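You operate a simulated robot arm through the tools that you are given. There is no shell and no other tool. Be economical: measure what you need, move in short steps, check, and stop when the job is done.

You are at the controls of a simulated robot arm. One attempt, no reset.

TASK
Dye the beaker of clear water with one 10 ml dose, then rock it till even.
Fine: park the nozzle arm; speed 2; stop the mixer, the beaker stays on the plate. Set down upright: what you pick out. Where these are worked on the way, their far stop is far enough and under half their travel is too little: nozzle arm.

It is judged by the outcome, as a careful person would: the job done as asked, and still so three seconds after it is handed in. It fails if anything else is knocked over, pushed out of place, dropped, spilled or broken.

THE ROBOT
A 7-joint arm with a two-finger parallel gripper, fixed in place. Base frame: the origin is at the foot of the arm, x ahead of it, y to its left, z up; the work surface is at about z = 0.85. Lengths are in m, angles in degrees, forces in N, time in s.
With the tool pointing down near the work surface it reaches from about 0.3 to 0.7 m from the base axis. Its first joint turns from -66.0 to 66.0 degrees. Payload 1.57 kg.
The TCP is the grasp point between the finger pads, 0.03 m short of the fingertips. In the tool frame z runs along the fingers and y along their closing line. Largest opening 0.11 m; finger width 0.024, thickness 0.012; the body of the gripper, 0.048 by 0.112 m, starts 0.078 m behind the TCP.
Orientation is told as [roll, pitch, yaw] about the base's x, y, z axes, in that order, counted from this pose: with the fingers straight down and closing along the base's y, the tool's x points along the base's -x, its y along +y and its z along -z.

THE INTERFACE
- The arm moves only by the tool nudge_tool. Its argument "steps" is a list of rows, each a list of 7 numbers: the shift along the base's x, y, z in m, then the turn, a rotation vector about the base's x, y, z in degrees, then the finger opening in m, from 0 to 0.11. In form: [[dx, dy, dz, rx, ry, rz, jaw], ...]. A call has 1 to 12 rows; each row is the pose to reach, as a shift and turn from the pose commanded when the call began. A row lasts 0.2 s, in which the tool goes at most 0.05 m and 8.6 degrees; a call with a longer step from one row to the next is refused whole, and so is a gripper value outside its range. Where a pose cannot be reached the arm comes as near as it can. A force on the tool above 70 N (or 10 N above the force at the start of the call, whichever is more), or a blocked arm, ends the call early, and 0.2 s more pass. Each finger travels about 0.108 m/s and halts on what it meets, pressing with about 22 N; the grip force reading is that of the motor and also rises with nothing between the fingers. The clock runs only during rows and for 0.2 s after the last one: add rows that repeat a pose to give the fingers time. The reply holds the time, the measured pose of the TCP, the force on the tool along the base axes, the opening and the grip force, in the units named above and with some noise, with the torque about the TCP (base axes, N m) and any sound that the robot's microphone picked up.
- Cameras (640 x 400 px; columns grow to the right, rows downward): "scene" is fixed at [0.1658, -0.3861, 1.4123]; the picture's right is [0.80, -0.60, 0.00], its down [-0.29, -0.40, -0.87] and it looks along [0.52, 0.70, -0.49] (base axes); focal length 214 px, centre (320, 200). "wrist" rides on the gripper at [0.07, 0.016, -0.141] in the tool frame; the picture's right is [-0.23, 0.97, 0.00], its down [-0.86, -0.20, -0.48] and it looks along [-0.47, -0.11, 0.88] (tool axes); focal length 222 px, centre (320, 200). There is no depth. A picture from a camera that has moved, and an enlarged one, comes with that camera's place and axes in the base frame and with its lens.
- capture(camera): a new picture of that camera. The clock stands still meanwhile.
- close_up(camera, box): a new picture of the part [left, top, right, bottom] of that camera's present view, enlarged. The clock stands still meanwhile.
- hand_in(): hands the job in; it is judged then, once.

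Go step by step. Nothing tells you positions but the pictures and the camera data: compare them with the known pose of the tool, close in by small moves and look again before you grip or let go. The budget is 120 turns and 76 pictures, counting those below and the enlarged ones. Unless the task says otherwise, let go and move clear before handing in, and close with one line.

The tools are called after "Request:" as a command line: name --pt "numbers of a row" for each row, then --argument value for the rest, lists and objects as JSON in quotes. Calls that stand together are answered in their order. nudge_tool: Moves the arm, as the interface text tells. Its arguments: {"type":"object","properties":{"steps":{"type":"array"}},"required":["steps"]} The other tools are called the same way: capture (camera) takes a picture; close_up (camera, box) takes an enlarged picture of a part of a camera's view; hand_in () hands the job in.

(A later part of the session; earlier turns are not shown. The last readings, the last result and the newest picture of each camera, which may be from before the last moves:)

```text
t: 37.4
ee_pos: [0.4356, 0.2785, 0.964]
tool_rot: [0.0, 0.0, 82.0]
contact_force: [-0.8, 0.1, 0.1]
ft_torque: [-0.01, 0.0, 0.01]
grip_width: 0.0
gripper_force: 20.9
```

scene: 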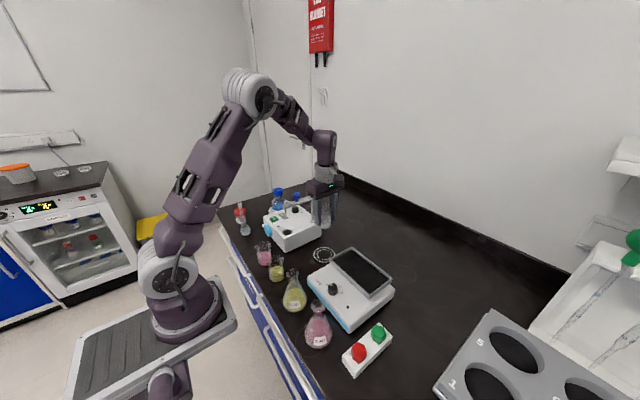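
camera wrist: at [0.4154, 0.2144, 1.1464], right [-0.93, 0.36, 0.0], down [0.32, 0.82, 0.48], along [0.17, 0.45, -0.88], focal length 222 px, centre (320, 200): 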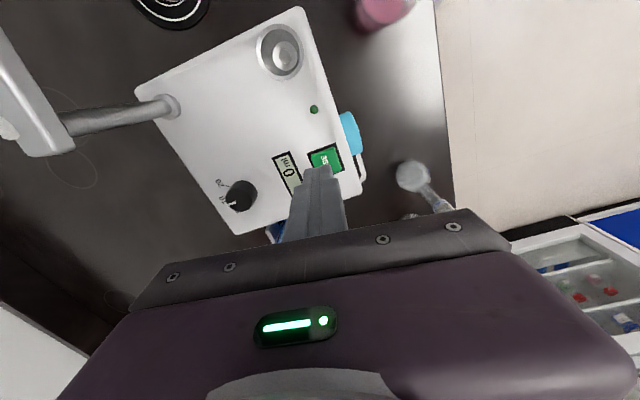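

Request:
nudge_tool --pt "0 0 -0.002 0 0 0 0.0" --pt "0 0 -0.004 0 0 0 0.0" --pt "0 0 -0.005 0 0 0 0.0"

```text
t: 38.2
ee_pos: [0.436, 0.2778, 0.959]
tool_rot: [-0.1, 0.0, 82.1]
contact_force: [0.9, -0.5, 1.5]
ft_torque: [0.02, -0.04, 0.02]
grip_width: 0.0
gripper_force: 20.5
heard: click
```

A click was heard. I'll raise off the button and check the display and beaker.

Request:
nudge_tool --pt "0 0 0.01 0 0 0 0.0" --pt "0 0 0.04 0 0 0 0.0" --pt "0 0 0.08 0 0 0 0.0" --pt "0 0 0.12 0 0 0 0.0" --pt "0 0 0.16 0 0 0 0.0" --pt "0 0 0.2 0 0 0 0.0" --pt "0 0 0.24 0 0 0 0.0"

Request:
close_up --camera "scene" --box '[250, 180, 350, 270]'

```text
t: 39.8
ee_pos: [0.4339, 0.2781, 1.201]
tool_rot: [0.0, 0.0, 82.0]
contact_force: [-0.1, 0.7, -0.3]
ft_torque: [-0.01, 0.04, 0.01]
grip_width: 0.0
gripper_force: 21.1
```

```text
4.44 times, centred on (300, 225) of scene
camera zoom: at [0.1658, -0.3861, 1.4123], right [0.8, -0.6, 0.0], down [-0.29, -0.4, -0.87], along [0.52, 0.7, -0.49], focal length 953 px, centre (409, 89)
```

zoom: 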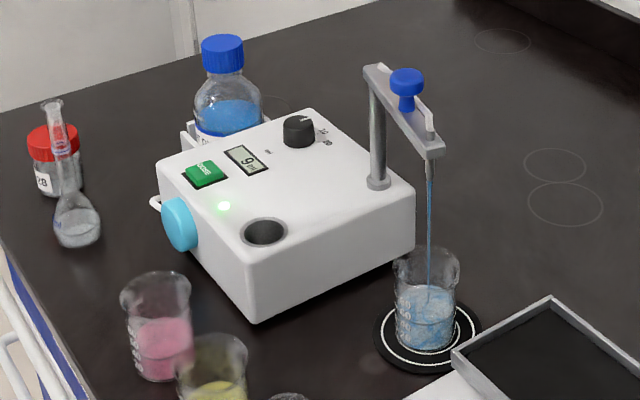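

Dye is running into the beaker and the display reads 9. I'll wait while moving above the knob at (0.537,0.116).

Request:
nudge_tool --pt "0.02 -0.03 0 0 0 0 0.0" --pt "0.04 -0.06 0 0 0 0 0.02" --pt "0.06 -0.09 0 0 0 0 0.04" --pt "0.08 -0.12 0 0 0 0 0.055" --pt "0.1 -0.15 0 0 0 0 0.06" --pt "0.102 -0.162 0 0 0 0 0.06" --pt "0.102 -0.162 0 0 0 0 0.06" --pt "0.102 -0.162 0 0 0 0 0.06" --pt "0.102 -0.162 0 0 0 0 0.06" --pt "0.102 -0.162 0 0 0 0 0.06"

Request:
close_up --camera "scene" --box '[250, 180, 350, 270]'

Request:
capture --camera "wrist"

```text
t: 42.0
ee_pos: [0.5379, 0.1157, 1.2009]
tool_rot: [0.0, 0.1, 81.9]
contact_force: [0.2, -0.3, 0.3]
ft_torque: [0.02, 0.01, -0.01]
grip_width: 0.0599
gripper_force: 0.0
```

```text
4.44 times, centred on (300, 225) of scene
camera zoom: at [0.1658, -0.3861, 1.4123], right [0.8, -0.6, 0.0], down [-0.29, -0.4, -0.87], along [0.52, 0.7, -0.49], focal length 953 px, centre (409, 89)
```

zoom: 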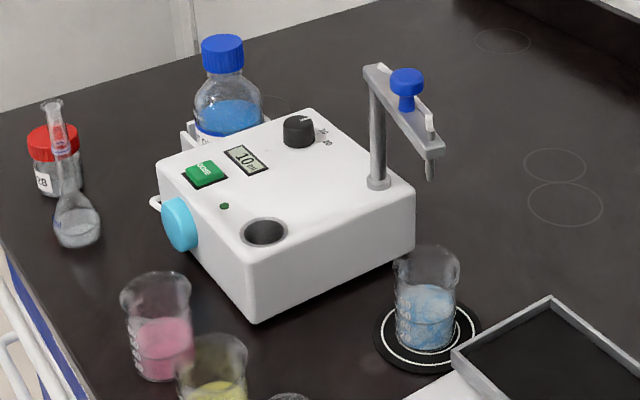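

```text
30 pictures are left
camera wrist: at [0.5114, 0.0491, 1.34], right [-0.93, 0.36, 0.0], down [0.32, 0.82, 0.48], along [0.17, 0.45, -0.88], focal length 222 px, centre (320, 200)
```

wrist: 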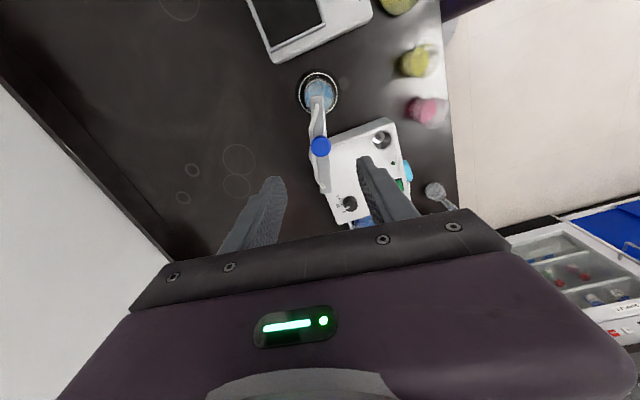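

10 ml is delivered. I'll lower around the knob to park the arm.

Request:
nudge_tool --pt "0 0.002 -0.04 0 0 0 0.06" --pt "0 0.002 -0.08 0 0 0 0.06" --pt "0 0.002 -0.11 0 0 0 0.06" --pt "0 0.002 -0.1265 0 0 0 0.06" --pt "0 0.002 -0.1265 0 0 0 0.045" --pt "0 0.002 -0.1265 0 0 0 0.034" --pt "0 0.002 -0.1265 0 0 0 0.034"

Request:
close_up --camera "wrist" --box '[240, 80, 440, 240]'

```text
t: 43.6
ee_pos: [0.5388, 0.1186, 1.073]
tool_rot: [0.0, 0.1, 81.9]
contact_force: [0.1, 0.1, 0.2]
ft_torque: [-0.01, -0.02, -0.01]
grip_width: 0.0341
gripper_force: 0.1
```

```text
2.50 times, centred on (340, 160) of wrist
camera zoom: at [0.5118, 0.0522, 1.2125], right [-0.93, 0.36, 0.0], down [0.32, 0.82, 0.48], along [0.17, 0.45, -0.88], focal length 555 px, centre (270, 300)
```

zoom: 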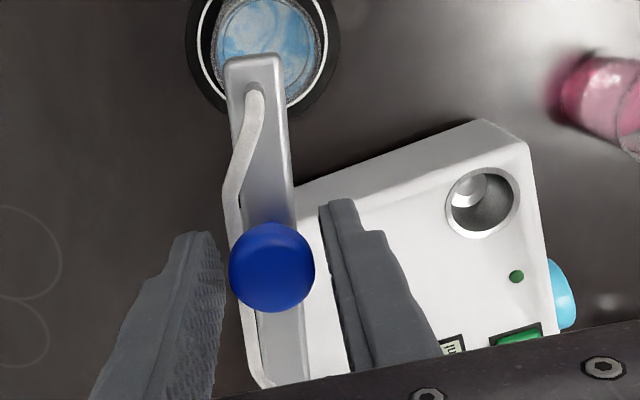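

Request:
nudge_tool --pt "-0.0094 0.0029 0 0 0 -8.2 0.034" --pt "-0.0184 0.0071 0 0 0 -16.4 0.034" --pt "-0.0266 0.0125 0 0 0 -24.6 0.034" --pt "-0.034 0.019 0 0 0 -32.8 0.034" --pt "-0.0404 0.0266 0 0 0 -41 0.034" --pt "-0.0457 0.0349 0 0 0 -49.2 0.034" --pt "-0.0497 0.0439 0 0 0 -57.4 0.034" --pt "-0.0524 0.0534 0 0 0 -65.6 0.034" --pt "-0.0537 0.0632 0 0 0 -73.8 0.034" --pt "-0.0536 0.0722 0 0 0 -82 0.034"

Request:
close_up --camera "wrist" --box '[240, 80, 440, 240]'

```text
t: 45.8
ee_pos: [0.4838, 0.1895, 1.0719]
tool_rot: [0.0, 0.1, -0.3]
contact_force: [0.9, -2.2, 0.9]
ft_torque: [-0.04, -0.02, -0.02]
grip_width: 0.0357
gripper_force: 1.6
```

```text
2.50 times, centred on (340, 160) of wrist
camera zoom: at [0.4145, 0.2065, 1.2121], right [0.23, 0.97, 0.0], down [0.85, -0.2, 0.48], along [0.47, -0.11, -0.88], focal length 555 px, centre (270, 300)
```

zoom: 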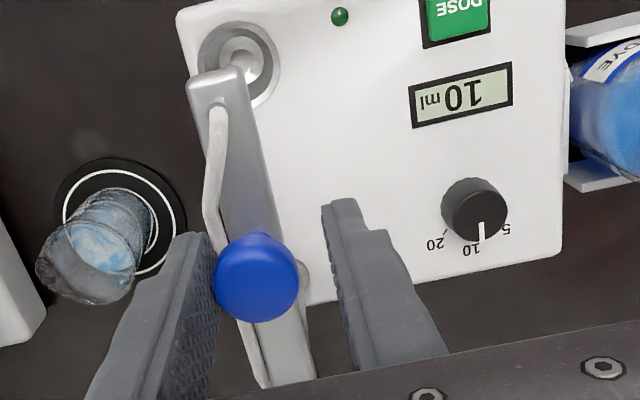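

Request:
nudge_tool --pt "0 0.002 0 0 0 0 0.034" --pt "0 0.004 0 0 0 0 0.034" --pt "0 0.006 0 0 0 0 0.034"

```text
t: 46.6
ee_pos: [0.4833, 0.1945, 1.0717]
tool_rot: [0.0, 0.1, 0.0]
contact_force: [-4.8, -13.9, -3.0]
ft_torque: [-0.04, 0.15, -0.1]
grip_width: 0.0458
gripper_force: 6.9
```

The nozzle arm is firmly parked at its stop. I'll back off, rise, and move toward the rocker to look at it.

Request:
nudge_tool --pt "0 -0.008 0 0 0 0 0.046" --pt "0 -0.008 0 0 0 0 0.058" --pt "0 -0.008 0 0 0 0 0.06" --pt "0 -0.008 0.03 0 0 0 0.06" --pt "0 -0.008 0.07 0 0 0 0.06" --pt "0 -0.008 0.11 0 0 0 0.06" --pt "0 -0.04 0.13 0 0 0 0.05" --pt "-0.02 -0.08 0.13 0 0 0 0.03" --pt "-0.04 -0.12 0.13 0 0 0 0.0" --pt "-0.06 -0.16 0.13 0 0 0 0.0" --pt "-0.08 -0.2 0.13 0 0 0 0.0" --pt "-0.09 -0.23 0.12 0 0 0 0.0"

Request:
capture --camera "wrist"

Request:
close_up --camera "scene" --box '[290, 230, 410, 340]'

```text
t: 49.2
ee_pos: [0.3932, -0.035, 1.1934]
tool_rot: [0.0, 0.0, 0.0]
contact_force: [0.2, -0.2, -0.7]
ft_torque: [0.01, -0.01, -0.01]
grip_width: 0.0
gripper_force: 21.4
```

```text
27 pictures are left
camera wrist: at [0.3222, -0.0191, 1.3331], right [0.23, 0.97, 0.0], down [0.86, -0.2, 0.48], along [0.47, -0.11, -0.88], focal length 222 px, centre (320, 200)
```

wrist: 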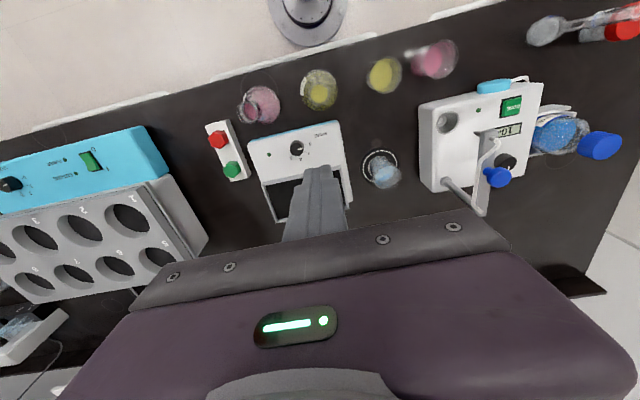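

```text
3.64 times, centred on (350, 285) of scene
camera zoom: at [0.1658, -0.3861, 1.4123], right [0.8, -0.6, 0.0], down [-0.29, -0.4, -0.87], along [0.52, 0.7, -0.49], focal length 780 px, centre (211, -109)
```

zoom: 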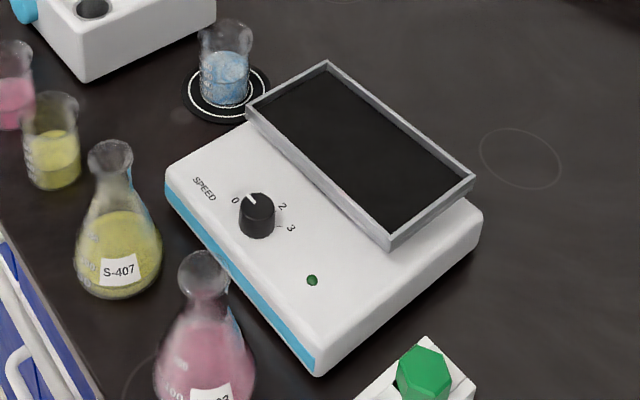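

The tray spans about x .481–.577, y −.174 to −.012, with its rim at z ≈ .924, and the speed knob is at about (.43,−.086). I'll zoom in on the knob scale.

Request:
close_up --camera "wrist" --box '[260, 110, 350, 180]'

```text
5.71 times, centred on (305, 145) of wrist
camera zoom: at [0.3222, -0.0191, 1.3331], right [0.23, 0.97, 0.0], down [0.86, -0.2, 0.48], along [0.47, -0.11, -0.88], focal length 1269 px, centre (406, 514)
```

zoom: 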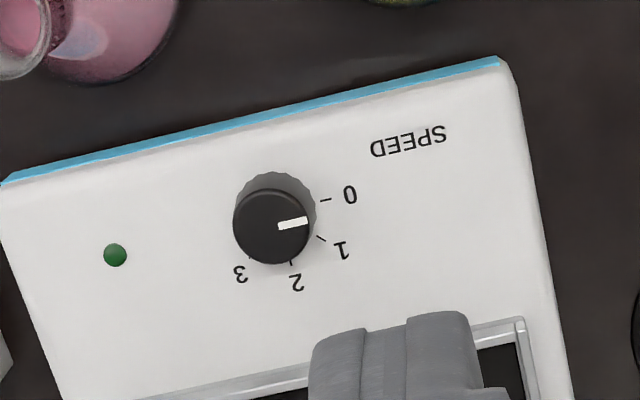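

Knob is at 0 and the marks go clockwise in 45° steps, so speed 2 is a −90° turn. First the beaker: I'll go back above it with yaw 90.

Request:
nudge_tool --pt "0.01 0.01 0 0 0 8.2 0.02" --pt "0.025 0.02 0 0 0 16.4 0.04" --pt "0.04 0.03 0 0 0 24.6 0.06" --pt "0.055 0.04 0 0 0 32.8 0.066" --pt "0.07 0.05 0 0 0 41 0.066" --pt "0.085 0.06 0 0 0 49.2 0.066" --pt "0.1 0.075 0 0 0 57.4 0.066" --pt "0.115 0.09 0 0 0 65.6 0.066" --pt "0.125 0.1 -0.02 0 0 73.8 0.066" --pt "0.13 0.106 -0.05 0 0 82 0.066" --pt "0.13 0.106 -0.08 0 0 90 0.066" --pt "0.13 0.106 -0.1 0 0 90 0.066"

Request:
capture --camera "wrist"

```text
t: 51.8
ee_pos: [0.5267, 0.0746, 1.0935]
tool_rot: [0.0, 0.1, 90.3]
contact_force: [1.1, 0.2, 0.2]
ft_torque: [0.0, 0.02, 0.02]
grip_width: 0.066
gripper_force: 0.1
```

```text
24 pictures are left
camera wrist: at [0.5106, 0.0035, 1.2329], right [-0.97, 0.22, 0.0], down [0.2, 0.86, 0.48], along [0.11, 0.47, -0.88], focal length 222 px, centre (320, 200)
```

wrist: 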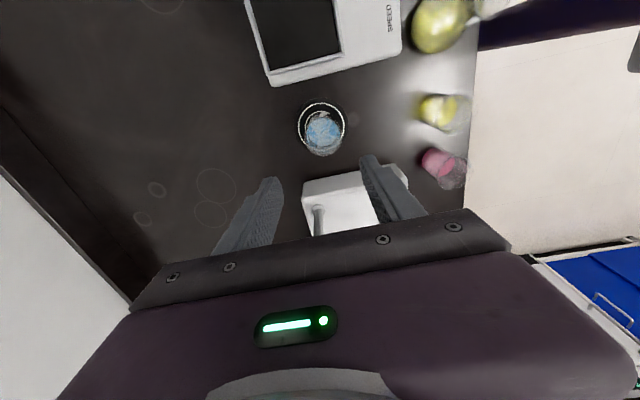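

Request:
nudge_tool --pt "-0.002 -0.002 -0.04 0 0 0 0.066" --pt "-0.002 -0.002 -0.08 0 0 0 0.066" --pt "-0.002 -0.002 -0.12 0 0 0 0.066" --pt "-0.002 -0.002 -0.12 0 0 0 0.066"

Request:
close_up --camera "wrist" --box '[220, 80, 440, 240]'

```text
t: 52.8
ee_pos: [0.5188, 0.0709, 0.9702]
tool_rot: [0.0, 0.0, 90.1]
contact_force: [-0.5, -0.4, -0.1]
ft_torque: [0.03, -0.02, -0.02]
grip_width: 0.0657
gripper_force: 0.1
```

```text
2.50 times, centred on (330, 160) of wrist
camera zoom: at [0.5033, 0.0013, 1.1109], right [-0.97, 0.23, 0.0], down [0.2, 0.86, 0.48], along [0.11, 0.47, -0.88], focal length 555 px, centre (295, 300)
```

zoom: 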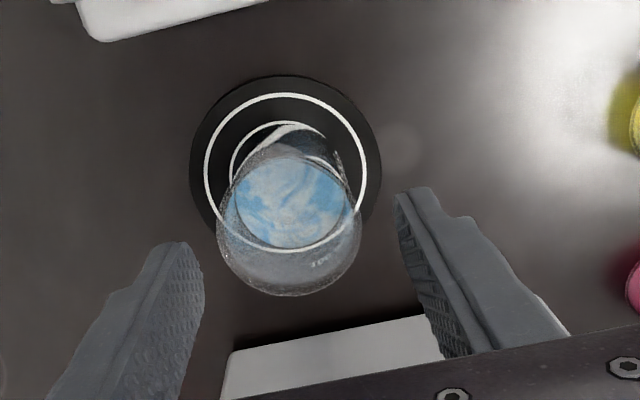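

Request:
nudge_tool --pt "0.003 -0.001 -0.02 0 0 0 0.066" --pt "0.003 -0.001 -0.045 0 0 0 0.066" --pt "0.003 -0.001 -0.071 0 0 0 0.066" --pt "0.003 -0.001 -0.071 0 0 0 0.06" --pt "0.003 -0.001 -0.071 0 0 0 0.054" --pt "0.003 -0.001 -0.071 0 0 0 0.048" --pt "0.003 -0.001 -0.071 0 0 0 0.042" --pt "0.003 -0.001 -0.071 0 0 0 0.04"

Request:
close_up --camera "wrist" --box '[220, 80, 440, 240]'

```text
t: 54.6
ee_pos: [0.5235, 0.0719, 0.9018]
tool_rot: [0.0, 0.0, 90.1]
contact_force: [-0.6, 0.1, 0.2]
ft_torque: [0.01, -0.03, -0.01]
grip_width: 0.0491
gripper_force: 22.2
```

```text
2.50 times, centred on (330, 160) of wrist
camera zoom: at [0.5064, 0.002, 1.0416], right [-0.97, 0.23, 0.0], down [0.2, 0.86, 0.48], along [0.11, 0.47, -0.88], focal length 555 px, centre (295, 300)
```

zoom: 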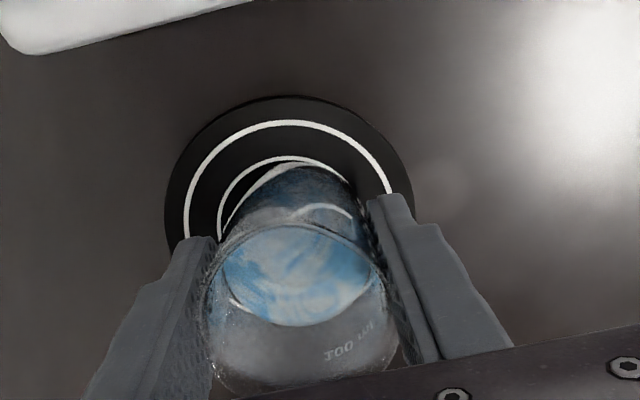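

Request:
nudge_tool --pt "0 0 0.005 0 0 0 0.04" --pt "0 0 0.017 0 0 0 0.04" --pt "0 0 0.032 0 0 0 0.04" --pt "0 0 0.05 0 0 0 0.04" --pt "0 0 0.068 0 0 0 0.04" --pt "0 0 0.086 0 0 0 0.04" --pt "0 0 0.102 0 0 0 0.04" --pt "0 0 0.114 0 0 0 0.04" --pt "0 0 0.12 0 0 0 0.04"

Request:
nudge_tool --pt "0 -0.005 0 0 0 0 0.04" --pt "0.001 -0.018 0 0 0 0 0.04" --pt "0.002 -0.034 0 0 0 0 0.04" --pt "0.003 -0.051 0 0 0 0 0.04" --pt "0.004 -0.068 0 0 0 0 0.04" --pt "0.005 -0.085 0 0 0 0 0.04" --pt "0.006 -0.102 0 0 0 0 0.04" --pt "0.007 -0.119 0 0 0 0 0.04" --pt "0.007 -0.136 0 0 0 0 0.04" --pt "0.007 -0.152 0 0 0 0 0.04" --pt "0.007 -0.161 0 0 0 0 0.04" --pt "0.007 -0.165 0 0 0 0 0.04"

Request:
nudge_tool --pt "0 0 -0.008 0 0 0 0.04" --pt "0 0 -0.02 0 0 0 0.04" --pt "0 0 -0.032 0 0 0 0.04" --pt "0 0 -0.036 0 0 0 0.04" --pt "0 0 -0.036 0 0 0 0.04"

Request:
capture --camera "wrist"

Request:
close_up --camera "scene" --box '[290, 210, 410, 320]'

```text
t: 56.6
ee_pos: [0.5268, 0.0711, 1.0216]
tool_rot: [0.1, 0.0, 90.1]
contact_force: [0.3, 0.1, -0.4]
ft_torque: [-0.01, -0.02, 0.01]
grip_width: 0.049
gripper_force: 22.1
```

```text
t: 59.2
ee_pos: [0.5314, -0.0961, 1.0223]
tool_rot: [-0.1, 0.0, 90.2]
contact_force: [-0.5, 0.6, -1.0]
ft_torque: [0.01, 0.01, 0.01]
grip_width: 0.0488
gripper_force: 22.1
```

```text
t: 60.4
ee_pos: [0.5338, -0.0958, 0.9859]
tool_rot: [0.0, 0.0, 90.1]
contact_force: [0.5, -0.5, -2.0]
ft_torque: [0.03, -0.01, 0.0]
grip_width: 0.0493
gripper_force: 21.9
```

```text
21 pictures are left
camera wrist: at [0.5165, -0.1659, 1.1252], right [-0.97, 0.23, 0.0], down [0.2, 0.86, 0.48], along [0.11, 0.47, -0.88], focal length 222 px, centre (320, 200)
```

wrist: 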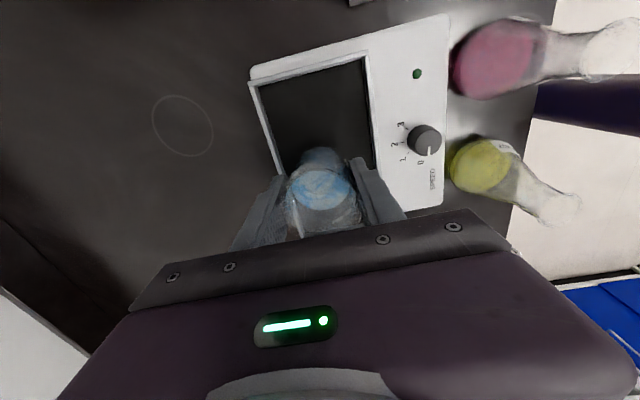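

```text
3.64 times, centred on (350, 265) of scene
camera zoom: at [0.1659, -0.3861, 1.4123], right [0.8, -0.6, 0.0], down [-0.29, -0.4, -0.87], along [0.52, 0.7, -0.49], focal length 780 px, centre (211, -36)
```

zoom: 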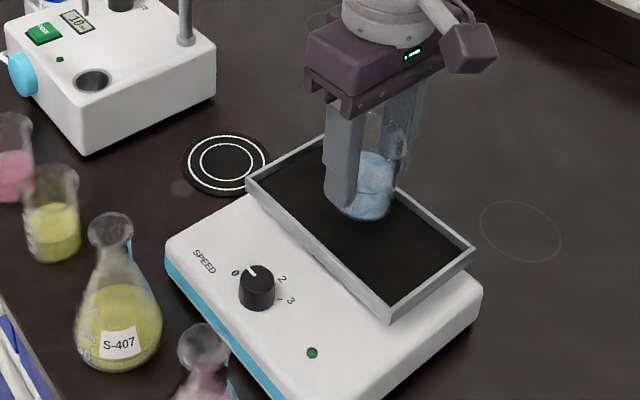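

Request:
nudge_tool --pt "-0.005 0.002 -0.005 0 0 0 0.04" --pt "-0.005 0.002 -0.01 0 0 0 0.04" --pt "-0.005 0.002 -0.014 0 0 0 0.04" --pt "-0.005 0.002 -0.017 0 0 0 0.04" --pt "-0.005 0.002 -0.019 0 0 0 0.04"

Request:
nudge_tool --pt "0 0 -0.002 0 0 0 0.04" --pt "0 0 -0.004 0 0 0 0.04"

Request:
nudge_tool --pt "0 0 -0.001 0 0 0 0.04" --pt "0 0 -0.003 0 0 0 0.04"

```text
t: 61.6
ee_pos: [0.528, -0.0928, 0.9661]
tool_rot: [-0.3, 0.0, 90.1]
contact_force: [3.9, -3.4, 15.4]
ft_torque: [-0.14, -0.25, -0.05]
grip_width: 0.0489
gripper_force: 22.6
```

```text
t: 62.2
ee_pos: [0.5281, -0.0934, 0.9628]
tool_rot: [0.0, -0.1, 90.2]
contact_force: [3.3, 0.4, 15.5]
ft_torque: [0.06, -0.27, 0.02]
grip_width: 0.0489
gripper_force: 21.7
```

```text
t: 62.8
ee_pos: [0.5276, -0.0925, 0.9583]
tool_rot: [0.0, -0.1, 90.1]
contact_force: [2.4, 3.8, 16.1]
ft_torque: [0.17, 0.02, -0.03]
grip_width: 0.0489
gripper_force: 22.0
```

The tray was touched at about 0.966 and the beaker slid a few mm in the fingers. I'll look before letting go.

Request:
close_up --camera "scene" --box '[310, 220, 410, 310]'

Request:
close_up --camera "wrist" --box '[220, 60, 460, 240]'

```text
4.44 times, centred on (360, 265) of scene
camera zoom: at [0.1656, -0.386, 1.4124], right [0.8, -0.6, 0.0], down [-0.29, -0.4, -0.87], along [0.52, 0.7, -0.49], focal length 953 px, centre (142, -89)
```

zoom: 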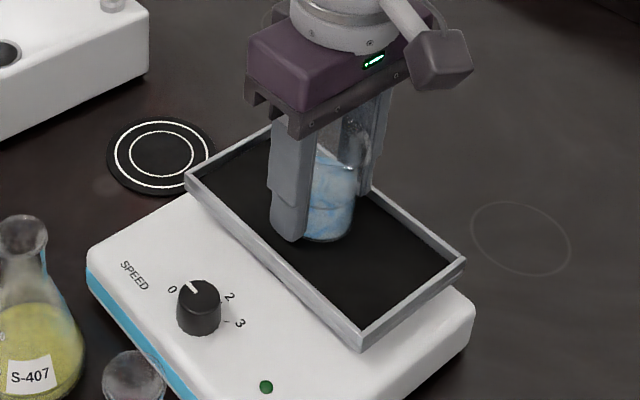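

```text
2.22 times, centred on (340, 150) of wrist
camera zoom: at [0.5117, -0.1635, 1.0984], right [-0.97, 0.23, 0.0], down [0.2, 0.85, 0.48], along [0.11, 0.47, -0.88], focal length 494 px, centre (276, 311)
```

zoom: 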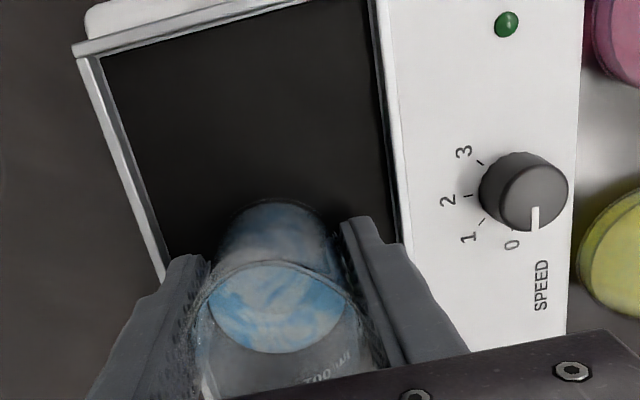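

Request:
nudge_tool --pt "0 0 0.001 0 0 0 0.046" --pt "0 0 0.001 0 0 0 0.051" --pt "0 0 0.001 0 0 0 0.057" --pt "0 0 0.001 0 0 0 0.057" --pt "0 0 0.012 0 0 0 0.058" --pt "0 0 0.03 0 0 0 0.06" --pt "0 0 0.06 0 0 0 0.06" --pt "0 0 0.1 0 0 0 0.06" --pt "0 0 0.14 0 0 0 0.06" --pt "0 0 0.18 0 0 0 0.06"

Request:
close_up --camera "scene" --box '[310, 220, 410, 310]'

```text
t: 65.0
ee_pos: [0.5283, -0.0896, 1.1394]
tool_rot: [0.1, 0.0, 90.0]
contact_force: [0.0, -0.6, 0.4]
ft_torque: [0.01, -0.01, 0.0]
grip_width: 0.0601
gripper_force: 0.2
```

```text
4.44 times, centred on (360, 265) of scene
camera zoom: at [0.1658, -0.3861, 1.4123], right [0.8, -0.6, 0.0], down [-0.29, -0.4, -0.87], along [0.52, 0.7, -0.49], focal length 953 px, centre (142, -89)
```

zoom: 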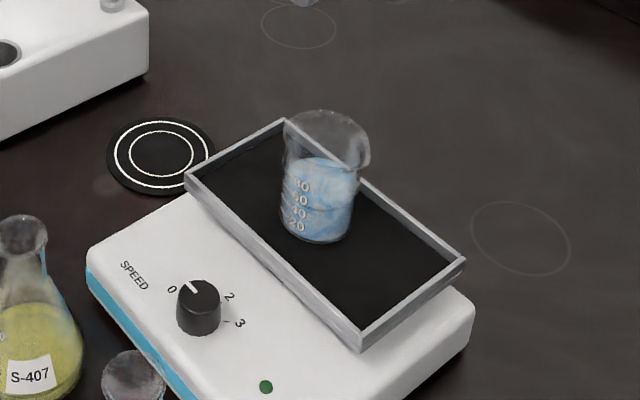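

The beaker stands mid-tray. Next I'll move above the speed knob (0.4295,−0.089) with yaw 45.

Request:
nudge_tool --pt "-0.015 0 0.01 0 0 -8 0.06" --pt "-0.035 0 0.01 0 0 -16 0.06" --pt "-0.055 0 0.01 0 0 -24 0.055" --pt "-0.075 0 0.01 0 0 -32 0.05" --pt "-0.09 0 0 0 0 -40 0.05" --pt "-0.098 0.001 -0.03 0 0 -45 0.05" --pt "-0.098 0.001 -0.07 0 0 -45 0.05" --pt "-0.098 0.001 -0.11 0 0 -45 0.05" --pt "-0.098 0.001 -0.15 0 0 -45 0.05" --pt "-0.098 0.001 -0.17 0 0 -45 0.05" --pt "-0.098 0.001 -0.17 0 0 -45 0.05"

Request:
close_up --camera "wrist" --box '[220, 80, 440, 240]'

Request:
close_up --camera "scene" --box '[300, 220, 400, 310]'

```text
t: 67.4
ee_pos: [0.4301, -0.092, 0.9687]
tool_rot: [0.0, 0.1, 45.1]
contact_force: [-0.6, -0.6, -0.5]
ft_torque: [0.01, -0.01, -0.03]
grip_width: 0.0501
gripper_force: 0.1
```

```text
2.50 times, centred on (330, 160) of wrist
camera zoom: at [0.369, -0.1299, 1.1074], right [-0.53, 0.85, 0.0], down [0.75, 0.46, 0.48], along [0.41, 0.25, -0.88], focal length 555 px, centre (295, 300)
```

zoom: 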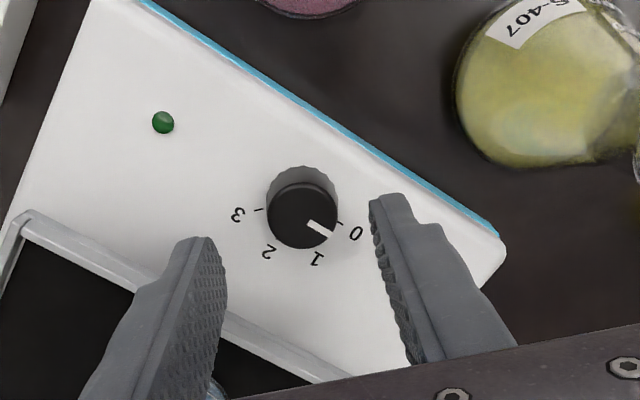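

```text
4.44 times, centred on (350, 265) of scene
camera zoom: at [0.1658, -0.3861, 1.4123], right [0.8, -0.6, 0.0], down [-0.29, -0.4, -0.87], along [0.52, 0.7, -0.49], focal length 953 px, centre (187, -89)
```

zoom: 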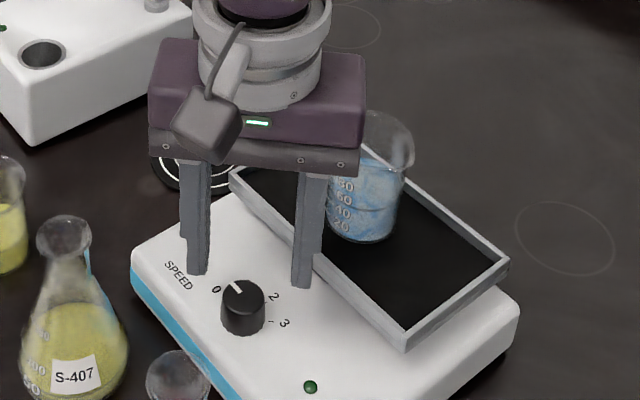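

I'll turn to yaw 90 so the −90° twist ends with the hand's narrow side toward the tray, then lower onto the knob and grip it.

Request:
nudge_tool --pt "-0.001 0.002 0 0 0 8 0.05" --pt "-0.001 0.002 0 0 0 16 0.05" --pt "-0.001 0.002 0 0 0 24 0.048" --pt "-0.001 0.002 0 0 0 32 0.046" --pt "-0.001 0.002 0 0 0 40 0.046" --pt "-0.001 0.002 0 0 0 45 0.046" --pt "-0.001 0.002 -0.02 0 0 45 0.046" --pt "-0.001 0.002 -0.035 0 0 45 0.046" --pt "-0.001 0.002 -0.044 0 0 45 0.046" --pt "-0.001 0.002 -0.044 0 0 45 0.046"

Request:
close_up --camera "wrist" --box '[220, 80, 440, 240]'

```text
t: 69.6
ee_pos: [0.4265, -0.0896, 0.9254]
tool_rot: [0.0, 0.0, 90.0]
contact_force: [-0.5, 0.6, -1.0]
ft_torque: [-0.01, -0.01, -0.05]
grip_width: 0.046
gripper_force: 0.0
```

```text
2.50 times, centred on (330, 160) of wrist
camera zoom: at [0.4108, -0.1603, 1.065], right [-0.97, 0.23, 0.0], down [0.2, 0.86, 0.48], along [0.11, 0.47, -0.88], focal length 555 px, centre (295, 300)
```

zoom: 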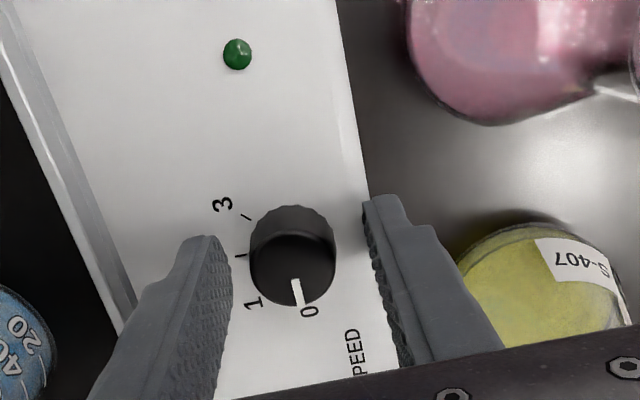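

Request:
nudge_tool --pt "0.0015 -0.002 0 0 0 0 0.046" --pt "0.0015 -0.002 0 0 0 0 0.036" --pt "0.0015 -0.002 0 0 0 0 0.028" --pt "0.0015 -0.002 0 0 0 0 0.02" --pt "0.0015 -0.002 0 0 0 0 0.02"

```text
t: 70.8
ee_pos: [0.4287, -0.0924, 0.9262]
tool_rot: [0.2, -0.1, 89.9]
contact_force: [-10.6, 3.2, 2.1]
ft_torque: [-0.01, 0.38, 0.01]
grip_width: 0.0273
gripper_force: 38.0
```

Request:
nudge_tool --pt "-0.001 0 0 0 0 0 0.02" --pt "-0.0015 0 0 0 0 -4 0.02" --pt "-0.0015 0 0 0 0 -12 0.02" --pt "-0.0015 0 0 0 0 -20 0.02" --pt "-0.0015 0 0 0 0 -28 0.02" --pt "-0.0015 0 0 0 0 -36 0.02" --pt "-0.0015 0 0 0 0 -44 0.02" --pt "-0.0015 0 0 0 0 -52 0.02"

Request:
close_up --camera "wrist" --box '[220, 80, 440, 240]'

```text
t: 72.6
ee_pos: [0.4254, -0.0907, 0.9262]
tool_rot: [0.2, 0.2, 37.9]
contact_force: [-25.4, 10.1, 2.5]
ft_torque: [0.66, 0.28, 0.08]
grip_width: 0.0274
gripper_force: 37.8
```

```text
2.50 times, centred on (330, 160) of wrist
camera zoom: at [0.3619, -0.1216, 1.0654], right [-0.42, 0.91, 0.0], down [0.8, 0.37, 0.47], along [0.43, 0.2, -0.88], focal length 555 px, centre (295, 300)
```

zoom: 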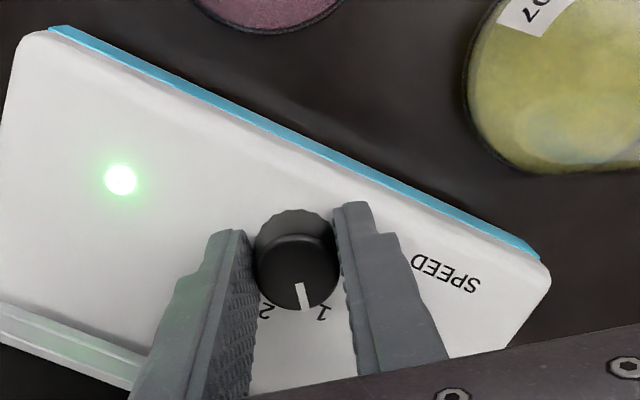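

Request:
nudge_tool --pt "-0.0015 0.0006 0 0 0 0 0.02" --pt "-0.0015 0.0006 0 0 0 0 0.02"

```text
t: 73.2
ee_pos: [0.4266, -0.0914, 0.9252]
tool_rot: [0.0, 0.0, 38.0]
contact_force: [-14.3, 5.5, 10.3]
ft_torque: [-0.33, 1.05, 0.02]
grip_width: 0.0274
gripper_force: 38.1
```

Request:
nudge_tool --pt "-0.0015 0.0006 0 0 0 -6 0.02" --pt "-0.0015 0.0006 0 0 0 -14 0.02" --pt "-0.0015 0.0006 0 0 0 -22 0.02" --pt "-0.0015 0.0006 0 0 0 -30 0.02" --pt "-0.0015 0.0006 0 0 0 -38 0.02" --pt "-0.0015 0.0006 0 0 0 -38 0.02"

Request:
close_up --camera "wrist" --box '[220, 80, 440, 240]'

```text
t: 74.6
ee_pos: [0.4257, -0.0897, 0.9255]
tool_rot: [0.0, -0.1, 0.0]
contact_force: [4.9, 7.6, -21.0]
ft_torque: [0.23, -0.33, 0.02]
grip_width: 0.0275
gripper_force: 37.9
```

```text
2.50 times, centred on (330, 160) of wrist
camera zoom: at [0.3557, -0.0739, 1.0651], right [0.23, 0.97, 0.0], down [0.85, -0.2, 0.48], along [0.47, -0.11, -0.88], focal length 555 px, centre (295, 300)
```

zoom: 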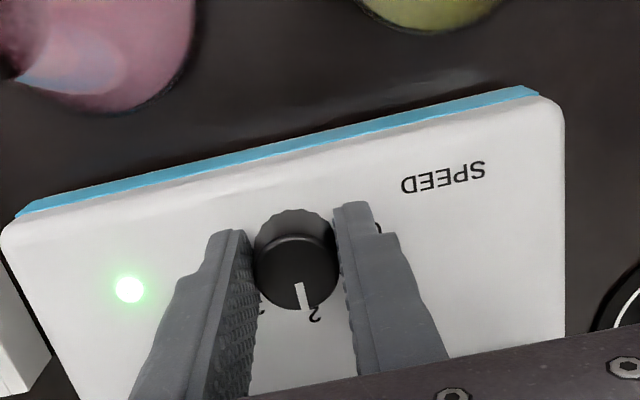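

Speed 2 is set and the LED is on. I'll keep holding the knob and wait while the beaker rocks.

Request:
nudge_tool --pt "0 0 0 0 0 0 0.02" --pt "0 0 0 0 0 0 0.02" --pt "0 0 0 0 0 0 0.02" --pt "0 0 0 0 0 0 0.02" --pt "0 0 0 0 0 0 0.02" --pt "0 0 0 0 0 0 0.02" --pt "0 0 0 0 0 0 0.02" --pt "0 0 0 0 0 0 0.02" --pt "0 0 0 0 0 0 0.02" --pt "0 0 0 0 0 0 0.02" --pt "0 0 0 0 0 0 0.02" --pt "0 0 0 0 0 0 0.02"

Request:
close_up --camera "scene" --box '[300, 220, 400, 310]'

```text
t: 77.2
ee_pos: [0.4245, -0.0899, 0.9266]
tool_rot: [-0.1, -0.1, 0.1]
contact_force: [17.4, 20.9, -7.8]
ft_torque: [0.66, -0.48, 0.04]
grip_width: 0.0276
gripper_force: 38.2
```

```text
4.44 times, centred on (350, 265) of scene
camera zoom: at [0.1664, -0.3856, 1.4124], right [0.8, -0.6, 0.0], down [-0.29, -0.4, -0.87], along [0.52, 0.7, -0.49], focal length 953 px, centre (187, -89)
```

zoom: 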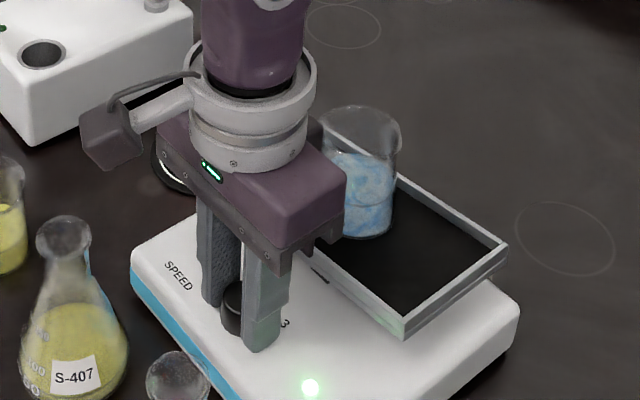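

Some strain is building on the knob grip, so I'll open the fingers (staying around the knob) and wait.

Request:
nudge_tool --pt "0.0005 0.0005 0 0 0 0 0.028" --pt "0.001 0.001 0 0 0 0 0.036" --pt "0.001 0.001 0 0 0 0 0.044" --pt "0.001 0.001 0 0 0 0 0.044" --pt "0.001 0.001 0 0 0 0 0.044" --pt "0.001 0.001 0 0 0 0 0.044" --pt "0.001 0.001 0 0 0 0 0.044" --pt "0.001 0.001 0 0 0 0 0.044" --pt "0.001 0.001 0 0 0 0 0.044" --pt "0.001 0.001 0 0 0 0 0.044" --pt "0.001 0.001 0 0 0 0 0.044" --pt "0.001 0.001 0 0 0 0 0.044"

Request:
nudge_tool --pt "0 0 0 0 0 0 0.044" --pt "0 0 0 0 0 0 0.044" --pt "0 0 0 0 0 0 0.044" --pt "0 0 0 0 0 0 0.044" --pt "0 0 0 0 0 0 0.044" --pt "0 0 0 0 0 0 0.044" --pt "0 0 0 0 0 0 0.044" --pt "0 0 0 0 0 0 0.044" --pt "0 0 0 0 0 0 0.044" --pt "0 0 0 0 0 0 0.044" --pt "0 0 0 0 0 0 0.044" --pt "0 0 0 0 0 0 0.044"

Request:
close_up --camera "scene" --box '[300, 220, 400, 310]'

```text
t: 79.8
ee_pos: [0.4261, -0.0897, 0.9252]
tool_rot: [-0.1, 0.0, 0.1]
contact_force: [0.1, 0.8, 0.2]
ft_torque: [0.02, 0.01, -0.01]
grip_width: 0.0442
gripper_force: 0.1
```

```text
t: 82.4
ee_pos: [0.4257, -0.0901, 0.9258]
tool_rot: [0.0, 0.0, 0.1]
contact_force: [-0.3, 0.0, -0.3]
ft_torque: [0.02, -0.01, 0.01]
grip_width: 0.0439
gripper_force: 0.1
```

```text
4.44 times, centred on (350, 265) of scene
camera zoom: at [0.1658, -0.3861, 1.4123], right [0.8, -0.6, 0.0], down [-0.29, -0.4, -0.87], along [0.52, 0.7, -0.49], focal length 953 px, centre (187, -89)
```

zoom: 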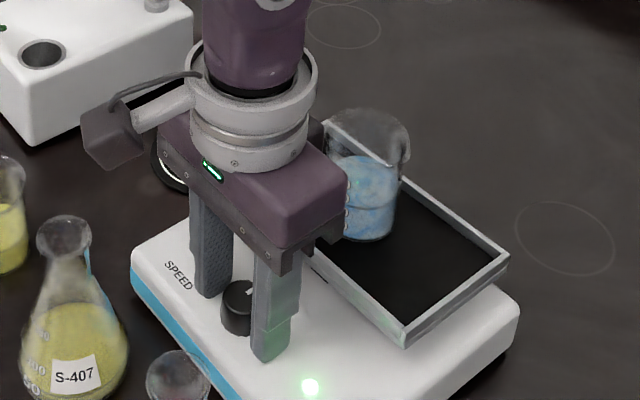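

It is mixing but still streaky, so I'll wait longer.

Request:
nudge_tool --pt "0 0 0 0 0 0 0.044" --pt "0 0 0 0 0 0 0.044" --pt "0 0 0 0 0 0 0.044" --pt "0 0 0 0 0 0 0.044" --pt "0 0 0 0 0 0 0.044" --pt "0 0 0 0 0 0 0.044" --pt "0 0 0 0 0 0 0.044" --pt "0 0 0 0 0 0 0.044" --pt "0 0 0 0 0 0 0.044" --pt "0 0 0 0 0 0 0.044" --pt "0 0 0 0 0 0 0.044" --pt "0 0 0 0 0 0 0.044"

Request:
nudge_tool --pt "0 0 0 0 0 0 0.044" --pt "0 0 0 0 0 0 0.044" --pt "0 0 0 0 0 0 0.044" --pt "0 0 0 0 0 0 0.044" --pt "0 0 0 0 0 0 0.044" --pt "0 0 0 0 0 0 0.044" --pt "0 0 0 0 0 0 0.044" --pt "0 0 0 0 0 0 0.044" --pt "0 0 0 0 0 0 0.044" --pt "0 0 0 0 0 0 0.044" --pt "0 0 0 0 0 0 0.044" --pt "0 0 0 0 0 0 0.044"

Request:
nudge_tool --pt "0 0 0 0 0 0 0.044" --pt "0 0 0 0 0 0 0.044" --pt "0 0 0 0 0 0 0.044" --pt "0 0 0 0 0 0 0.044" --pt "0 0 0 0 0 0 0.044" --pt "0 0 0 0 0 0 0.044" --pt "0 0 0 0 0 0 0.044" --pt "0 0 0 0 0 0 0.044" --pt "0 0 0 0 0 0 0.044" --pt "0 0 0 0 0 0 0.044" --pt "0 0 0 0 0 0 0.044" --pt "0 0 0 0 0 0 0.044"

Request:
close_up --camera "scene" --box '[300, 220, 400, 310]'

```text
t: 85.0
ee_pos: [0.4266, -0.0884, 0.9255]
tool_rot: [0.1, 0.0, 0.2]
contact_force: [0.6, 1.3, -0.7]
ft_torque: [-0.01, 0.0, 0.01]
grip_width: 0.0439
gripper_force: 0.0
```

```text
t: 87.6
ee_pos: [0.4255, -0.0901, 0.9246]
tool_rot: [0.1, 0.0, 0.1]
contact_force: [-0.1, -0.3, -0.4]
ft_torque: [-0.02, 0.0, -0.01]
grip_width: 0.044
gripper_force: 0.0
```

```text
t: 90.2
ee_pos: [0.4263, -0.09, 0.9249]
tool_rot: [0.0, 0.1, 0.1]
contact_force: [0.2, 0.6, 0.3]
ft_torque: [0.01, 0.0, -0.01]
grip_width: 0.0439
gripper_force: 0.1
```

```text
4.44 times, centred on (350, 265) of scene
camera zoom: at [0.1658, -0.3861, 1.4123], right [0.8, -0.6, 0.0], down [-0.29, -0.4, -0.87], along [0.52, 0.7, -0.49], focal length 953 px, centre (187, -89)
```

zoom: 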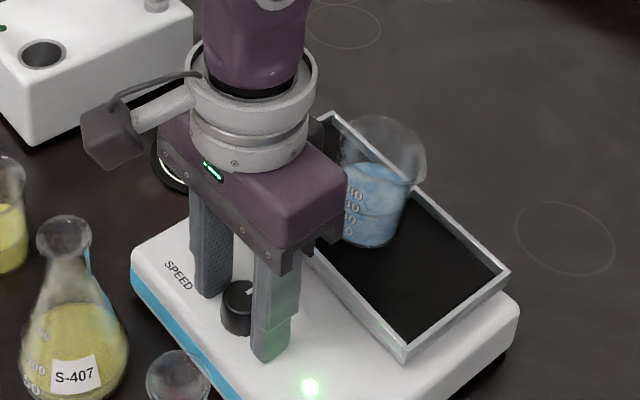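

Request:
nudge_tool --pt "0 0 0 0 0 0 0.044" --pt "0 0 0 0 0 0 0.044" --pt "0 0 0 0 0 0 0.044" --pt "0 0 0 0 0 0 0.044" --pt "0 0 0 0 0 0 0.044" --pt "0 0 0 0 0 0 0.044" --pt "0 0 0 0 0 0 0.044" --pt "0 0 0 0 0 0 0.044" --pt "0 0 0 0 0 0 0.044" --pt "0 0 0 0 0 0 0.044" --pt "0 0 0 0 0 0 0.044" --pt "0 0 0 0 0 0 0.044"

Request:
nudge_tool --pt "0 0 0 0 0 0 0.044" --pt "0 0 0 0 0 0 0.044" --pt "0 0 0 0 0 0 0.044" --pt "0 0 0 0 0 0 0.044" --pt "0 0 0 0 0 0 0.044" --pt "0 0 0 0 0 0 0.044" --pt "0 0 0 0 0 0 0.044" --pt "0 0 0 0 0 0 0.044" --pt "0 0 0 0 0 0 0.044" --pt "0 0 0 0 0 0 0.044" --pt "0 0 0 0 0 0 0.044" --pt "0 0 0 0 0 0 0.044"

Request:
nudge_tool --pt "0 0 0 0 0 0 0.044" --pt "0 0 0 0 0 0 0.044" --pt "0 0 0 0 0 0 0.044" --pt "0 0 0 0 0 0 0.044" --pt "0 0 0 0 0 0 0.044" --pt "0 0 0 0 0 0 0.044" --pt "0 0 0 0 0 0 0.044" --pt "0 0 0 0 0 0 0.044" --pt "0 0 0 0 0 0 0.044" --pt "0 0 0 0 0 0 0.044" --pt "0 0 0 0 0 0 0.044" --pt "0 0 0 0 0 0 0.044"

Request:
nudge_tool --pt "0 0 0 0 0 0 0.044" --pt "0 0 0 0 0 0 0.044" --pt "0 0 0 0 0 0 0.044" --pt "0 0 0 0 0 0 0.044" --pt "0 0 0 0 0 0 0.044" --pt "0 0 0 0 0 0 0.044" --pt "0 0 0 0 0 0 0.044" --pt "0 0 0 0 0 0 0.044" --pt "0 0 0 0 0 0 0.044" --pt "0 0 0 0 0 0 0.044" --pt "0 0 0 0 0 0 0.044" --pt "0 0 0 0 0 0 0.044"

Request:
close_up --camera "scene" --box '[345, 235, 405, 285]'

```text
t: 92.8
ee_pos: [0.427, -0.0901, 0.9247]
tool_rot: [0.0, 0.0, 0.0]
contact_force: [0.1, 0.4, -0.6]
ft_torque: [0.02, 0.0, 0.02]
grip_width: 0.044
gripper_force: 0.1
```

```text
t: 95.4
ee_pos: [0.4261, -0.0906, 0.9252]
tool_rot: [0.0, 0.0, 0.2]
contact_force: [-0.7, -0.8, -0.6]
ft_torque: [0.01, 0.03, -0.01]
grip_width: 0.0442
gripper_force: 0.1
```

```text
t: 98.0
ee_pos: [0.4259, -0.0897, 0.925]
tool_rot: [0.0, 0.0, 0.1]
contact_force: [0.0, 0.4, 0.3]
ft_torque: [0.01, -0.01, -0.02]
grip_width: 0.044
gripper_force: 0.1
```

```text
t: 100.6
ee_pos: [0.4264, -0.0894, 0.925]
tool_rot: [0.0, 0.1, 0.0]
contact_force: [0.3, -1.3, 0.8]
ft_torque: [0.02, -0.01, 0.0]
grip_width: 0.0443
gripper_force: 0.0
```

```text
8.00 times, centred on (375, 260) of scene
camera zoom: at [0.1658, -0.3861, 1.4123], right [0.8, -0.6, 0.0], down [-0.29, -0.4, -0.87], along [0.52, 0.7, -0.49], focal length 1716 px, centre (-120, -280)
```

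zoom: 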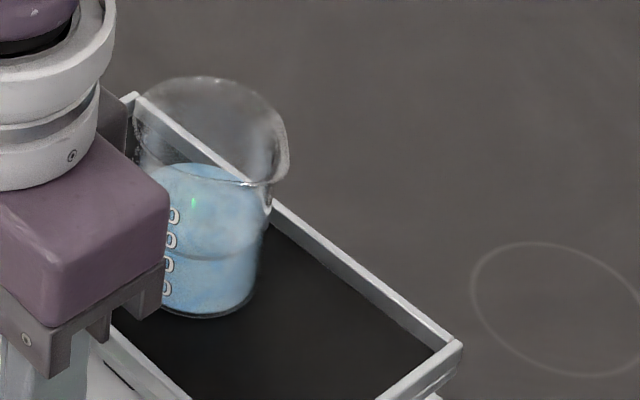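

Nearly even, with faint mottling left. I'll wait another 10 s or so.

Request:
nudge_tool --pt "0 0 0 0 0 0 0.044" --pt "0 0 0 0 0 0 0.044" --pt "0 0 0 0 0 0 0.044" --pt "0 0 0 0 0 0 0.044" --pt "0 0 0 0 0 0 0.044" --pt "0 0 0 0 0 0 0.044" --pt "0 0 0 0 0 0 0.044" --pt "0 0 0 0 0 0 0.044" --pt "0 0 0 0 0 0 0.044" --pt "0 0 0 0 0 0 0.044" --pt "0 0 0 0 0 0 0.044" --pt "0 0 0 0 0 0 0.044"

Request:
nudge_tool --pt "0 0 0 0 0 0 0.044" --pt "0 0 0 0 0 0 0.044" --pt "0 0 0 0 0 0 0.044" --pt "0 0 0 0 0 0 0.044" --pt "0 0 0 0 0 0 0.044" --pt "0 0 0 0 0 0 0.044" --pt "0 0 0 0 0 0 0.044" --pt "0 0 0 0 0 0 0.044" --pt "0 0 0 0 0 0 0.044" --pt "0 0 0 0 0 0 0.044" --pt "0 0 0 0 0 0 0.044" --pt "0 0 0 0 0 0 0.044"

Request:
nudge_tool --pt "0 0 0 0 0 0 0.044" --pt "0 0 0 0 0 0 0.044" --pt "0 0 0 0 0 0 0.044" --pt "0 0 0 0 0 0 0.044" --pt "0 0 0 0 0 0 0.044" --pt "0 0 0 0 0 0 0.044" --pt "0 0 0 0 0 0 0.044" --pt "0 0 0 0 0 0 0.044" --pt "0 0 0 0 0 0 0.044" --pt "0 0 0 0 0 0 0.044" --pt "0 0 0 0 0 0 0.044" --pt "0 0 0 0 0 0 0.044"

Request:
nudge_tool --pt "0 0 0 0 0 0 0.044" --pt "0 0 0 0 0 0 0.044" --pt "0 0 0 0 0 0 0.044" --pt "0 0 0 0 0 0 0.044" --pt "0 0 0 0 0 0 0.044" --pt "0 0 0 0 0 0 0.044" --pt "0 0 0 0 0 0 0.044" --pt "0 0 0 0 0 0 0.044" --pt "0 0 0 0 0 0 0.044" --pt "0 0 0 0 0 0 0.044" --pt "0 0 0 0 0 0 0.044" --pt "0 0 0 0 0 0 0.044"

Request:
close_up --camera "scene" --box '[345, 235, 405, 285]'

```text
t: 103.2
ee_pos: [0.426, -0.0899, 0.9245]
tool_rot: [0.1, 0.0, 0.2]
contact_force: [1.0, 0.3, -0.8]
ft_torque: [0.02, -0.02, -0.01]
grip_width: 0.0439
gripper_force: 0.0
```

```text
t: 105.8
ee_pos: [0.4259, -0.0891, 0.9247]
tool_rot: [0.0, -0.1, 0.1]
contact_force: [-0.2, -0.2, -0.6]
ft_torque: [0.02, -0.05, 0.02]
grip_width: 0.0439
gripper_force: 0.0
```

```text
t: 108.4
ee_pos: [0.427, -0.0903, 0.9249]
tool_rot: [-0.1, -0.1, 0.1]
contact_force: [-0.2, -0.5, 0.8]
ft_torque: [0.01, -0.01, 0.0]
grip_width: 0.0439
gripper_force: 0.1
```

```text
t: 111.0
ee_pos: [0.4262, -0.0892, 0.9246]
tool_rot: [0.0, 0.0, 0.1]
contact_force: [-0.1, 0.6, 0.3]
ft_torque: [0.01, 0.02, 0.0]
grip_width: 0.0441
gripper_force: 0.0
```

```text
8.00 times, centred on (375, 260) of scene
camera zoom: at [0.1658, -0.3861, 1.4123], right [0.8, -0.6, 0.0], down [-0.29, -0.4, -0.87], along [0.52, 0.7, -0.49], focal length 1716 px, centre (-120, -280)
```

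zoom: 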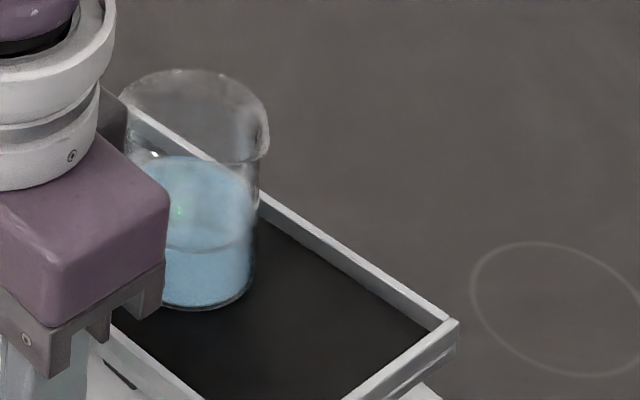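

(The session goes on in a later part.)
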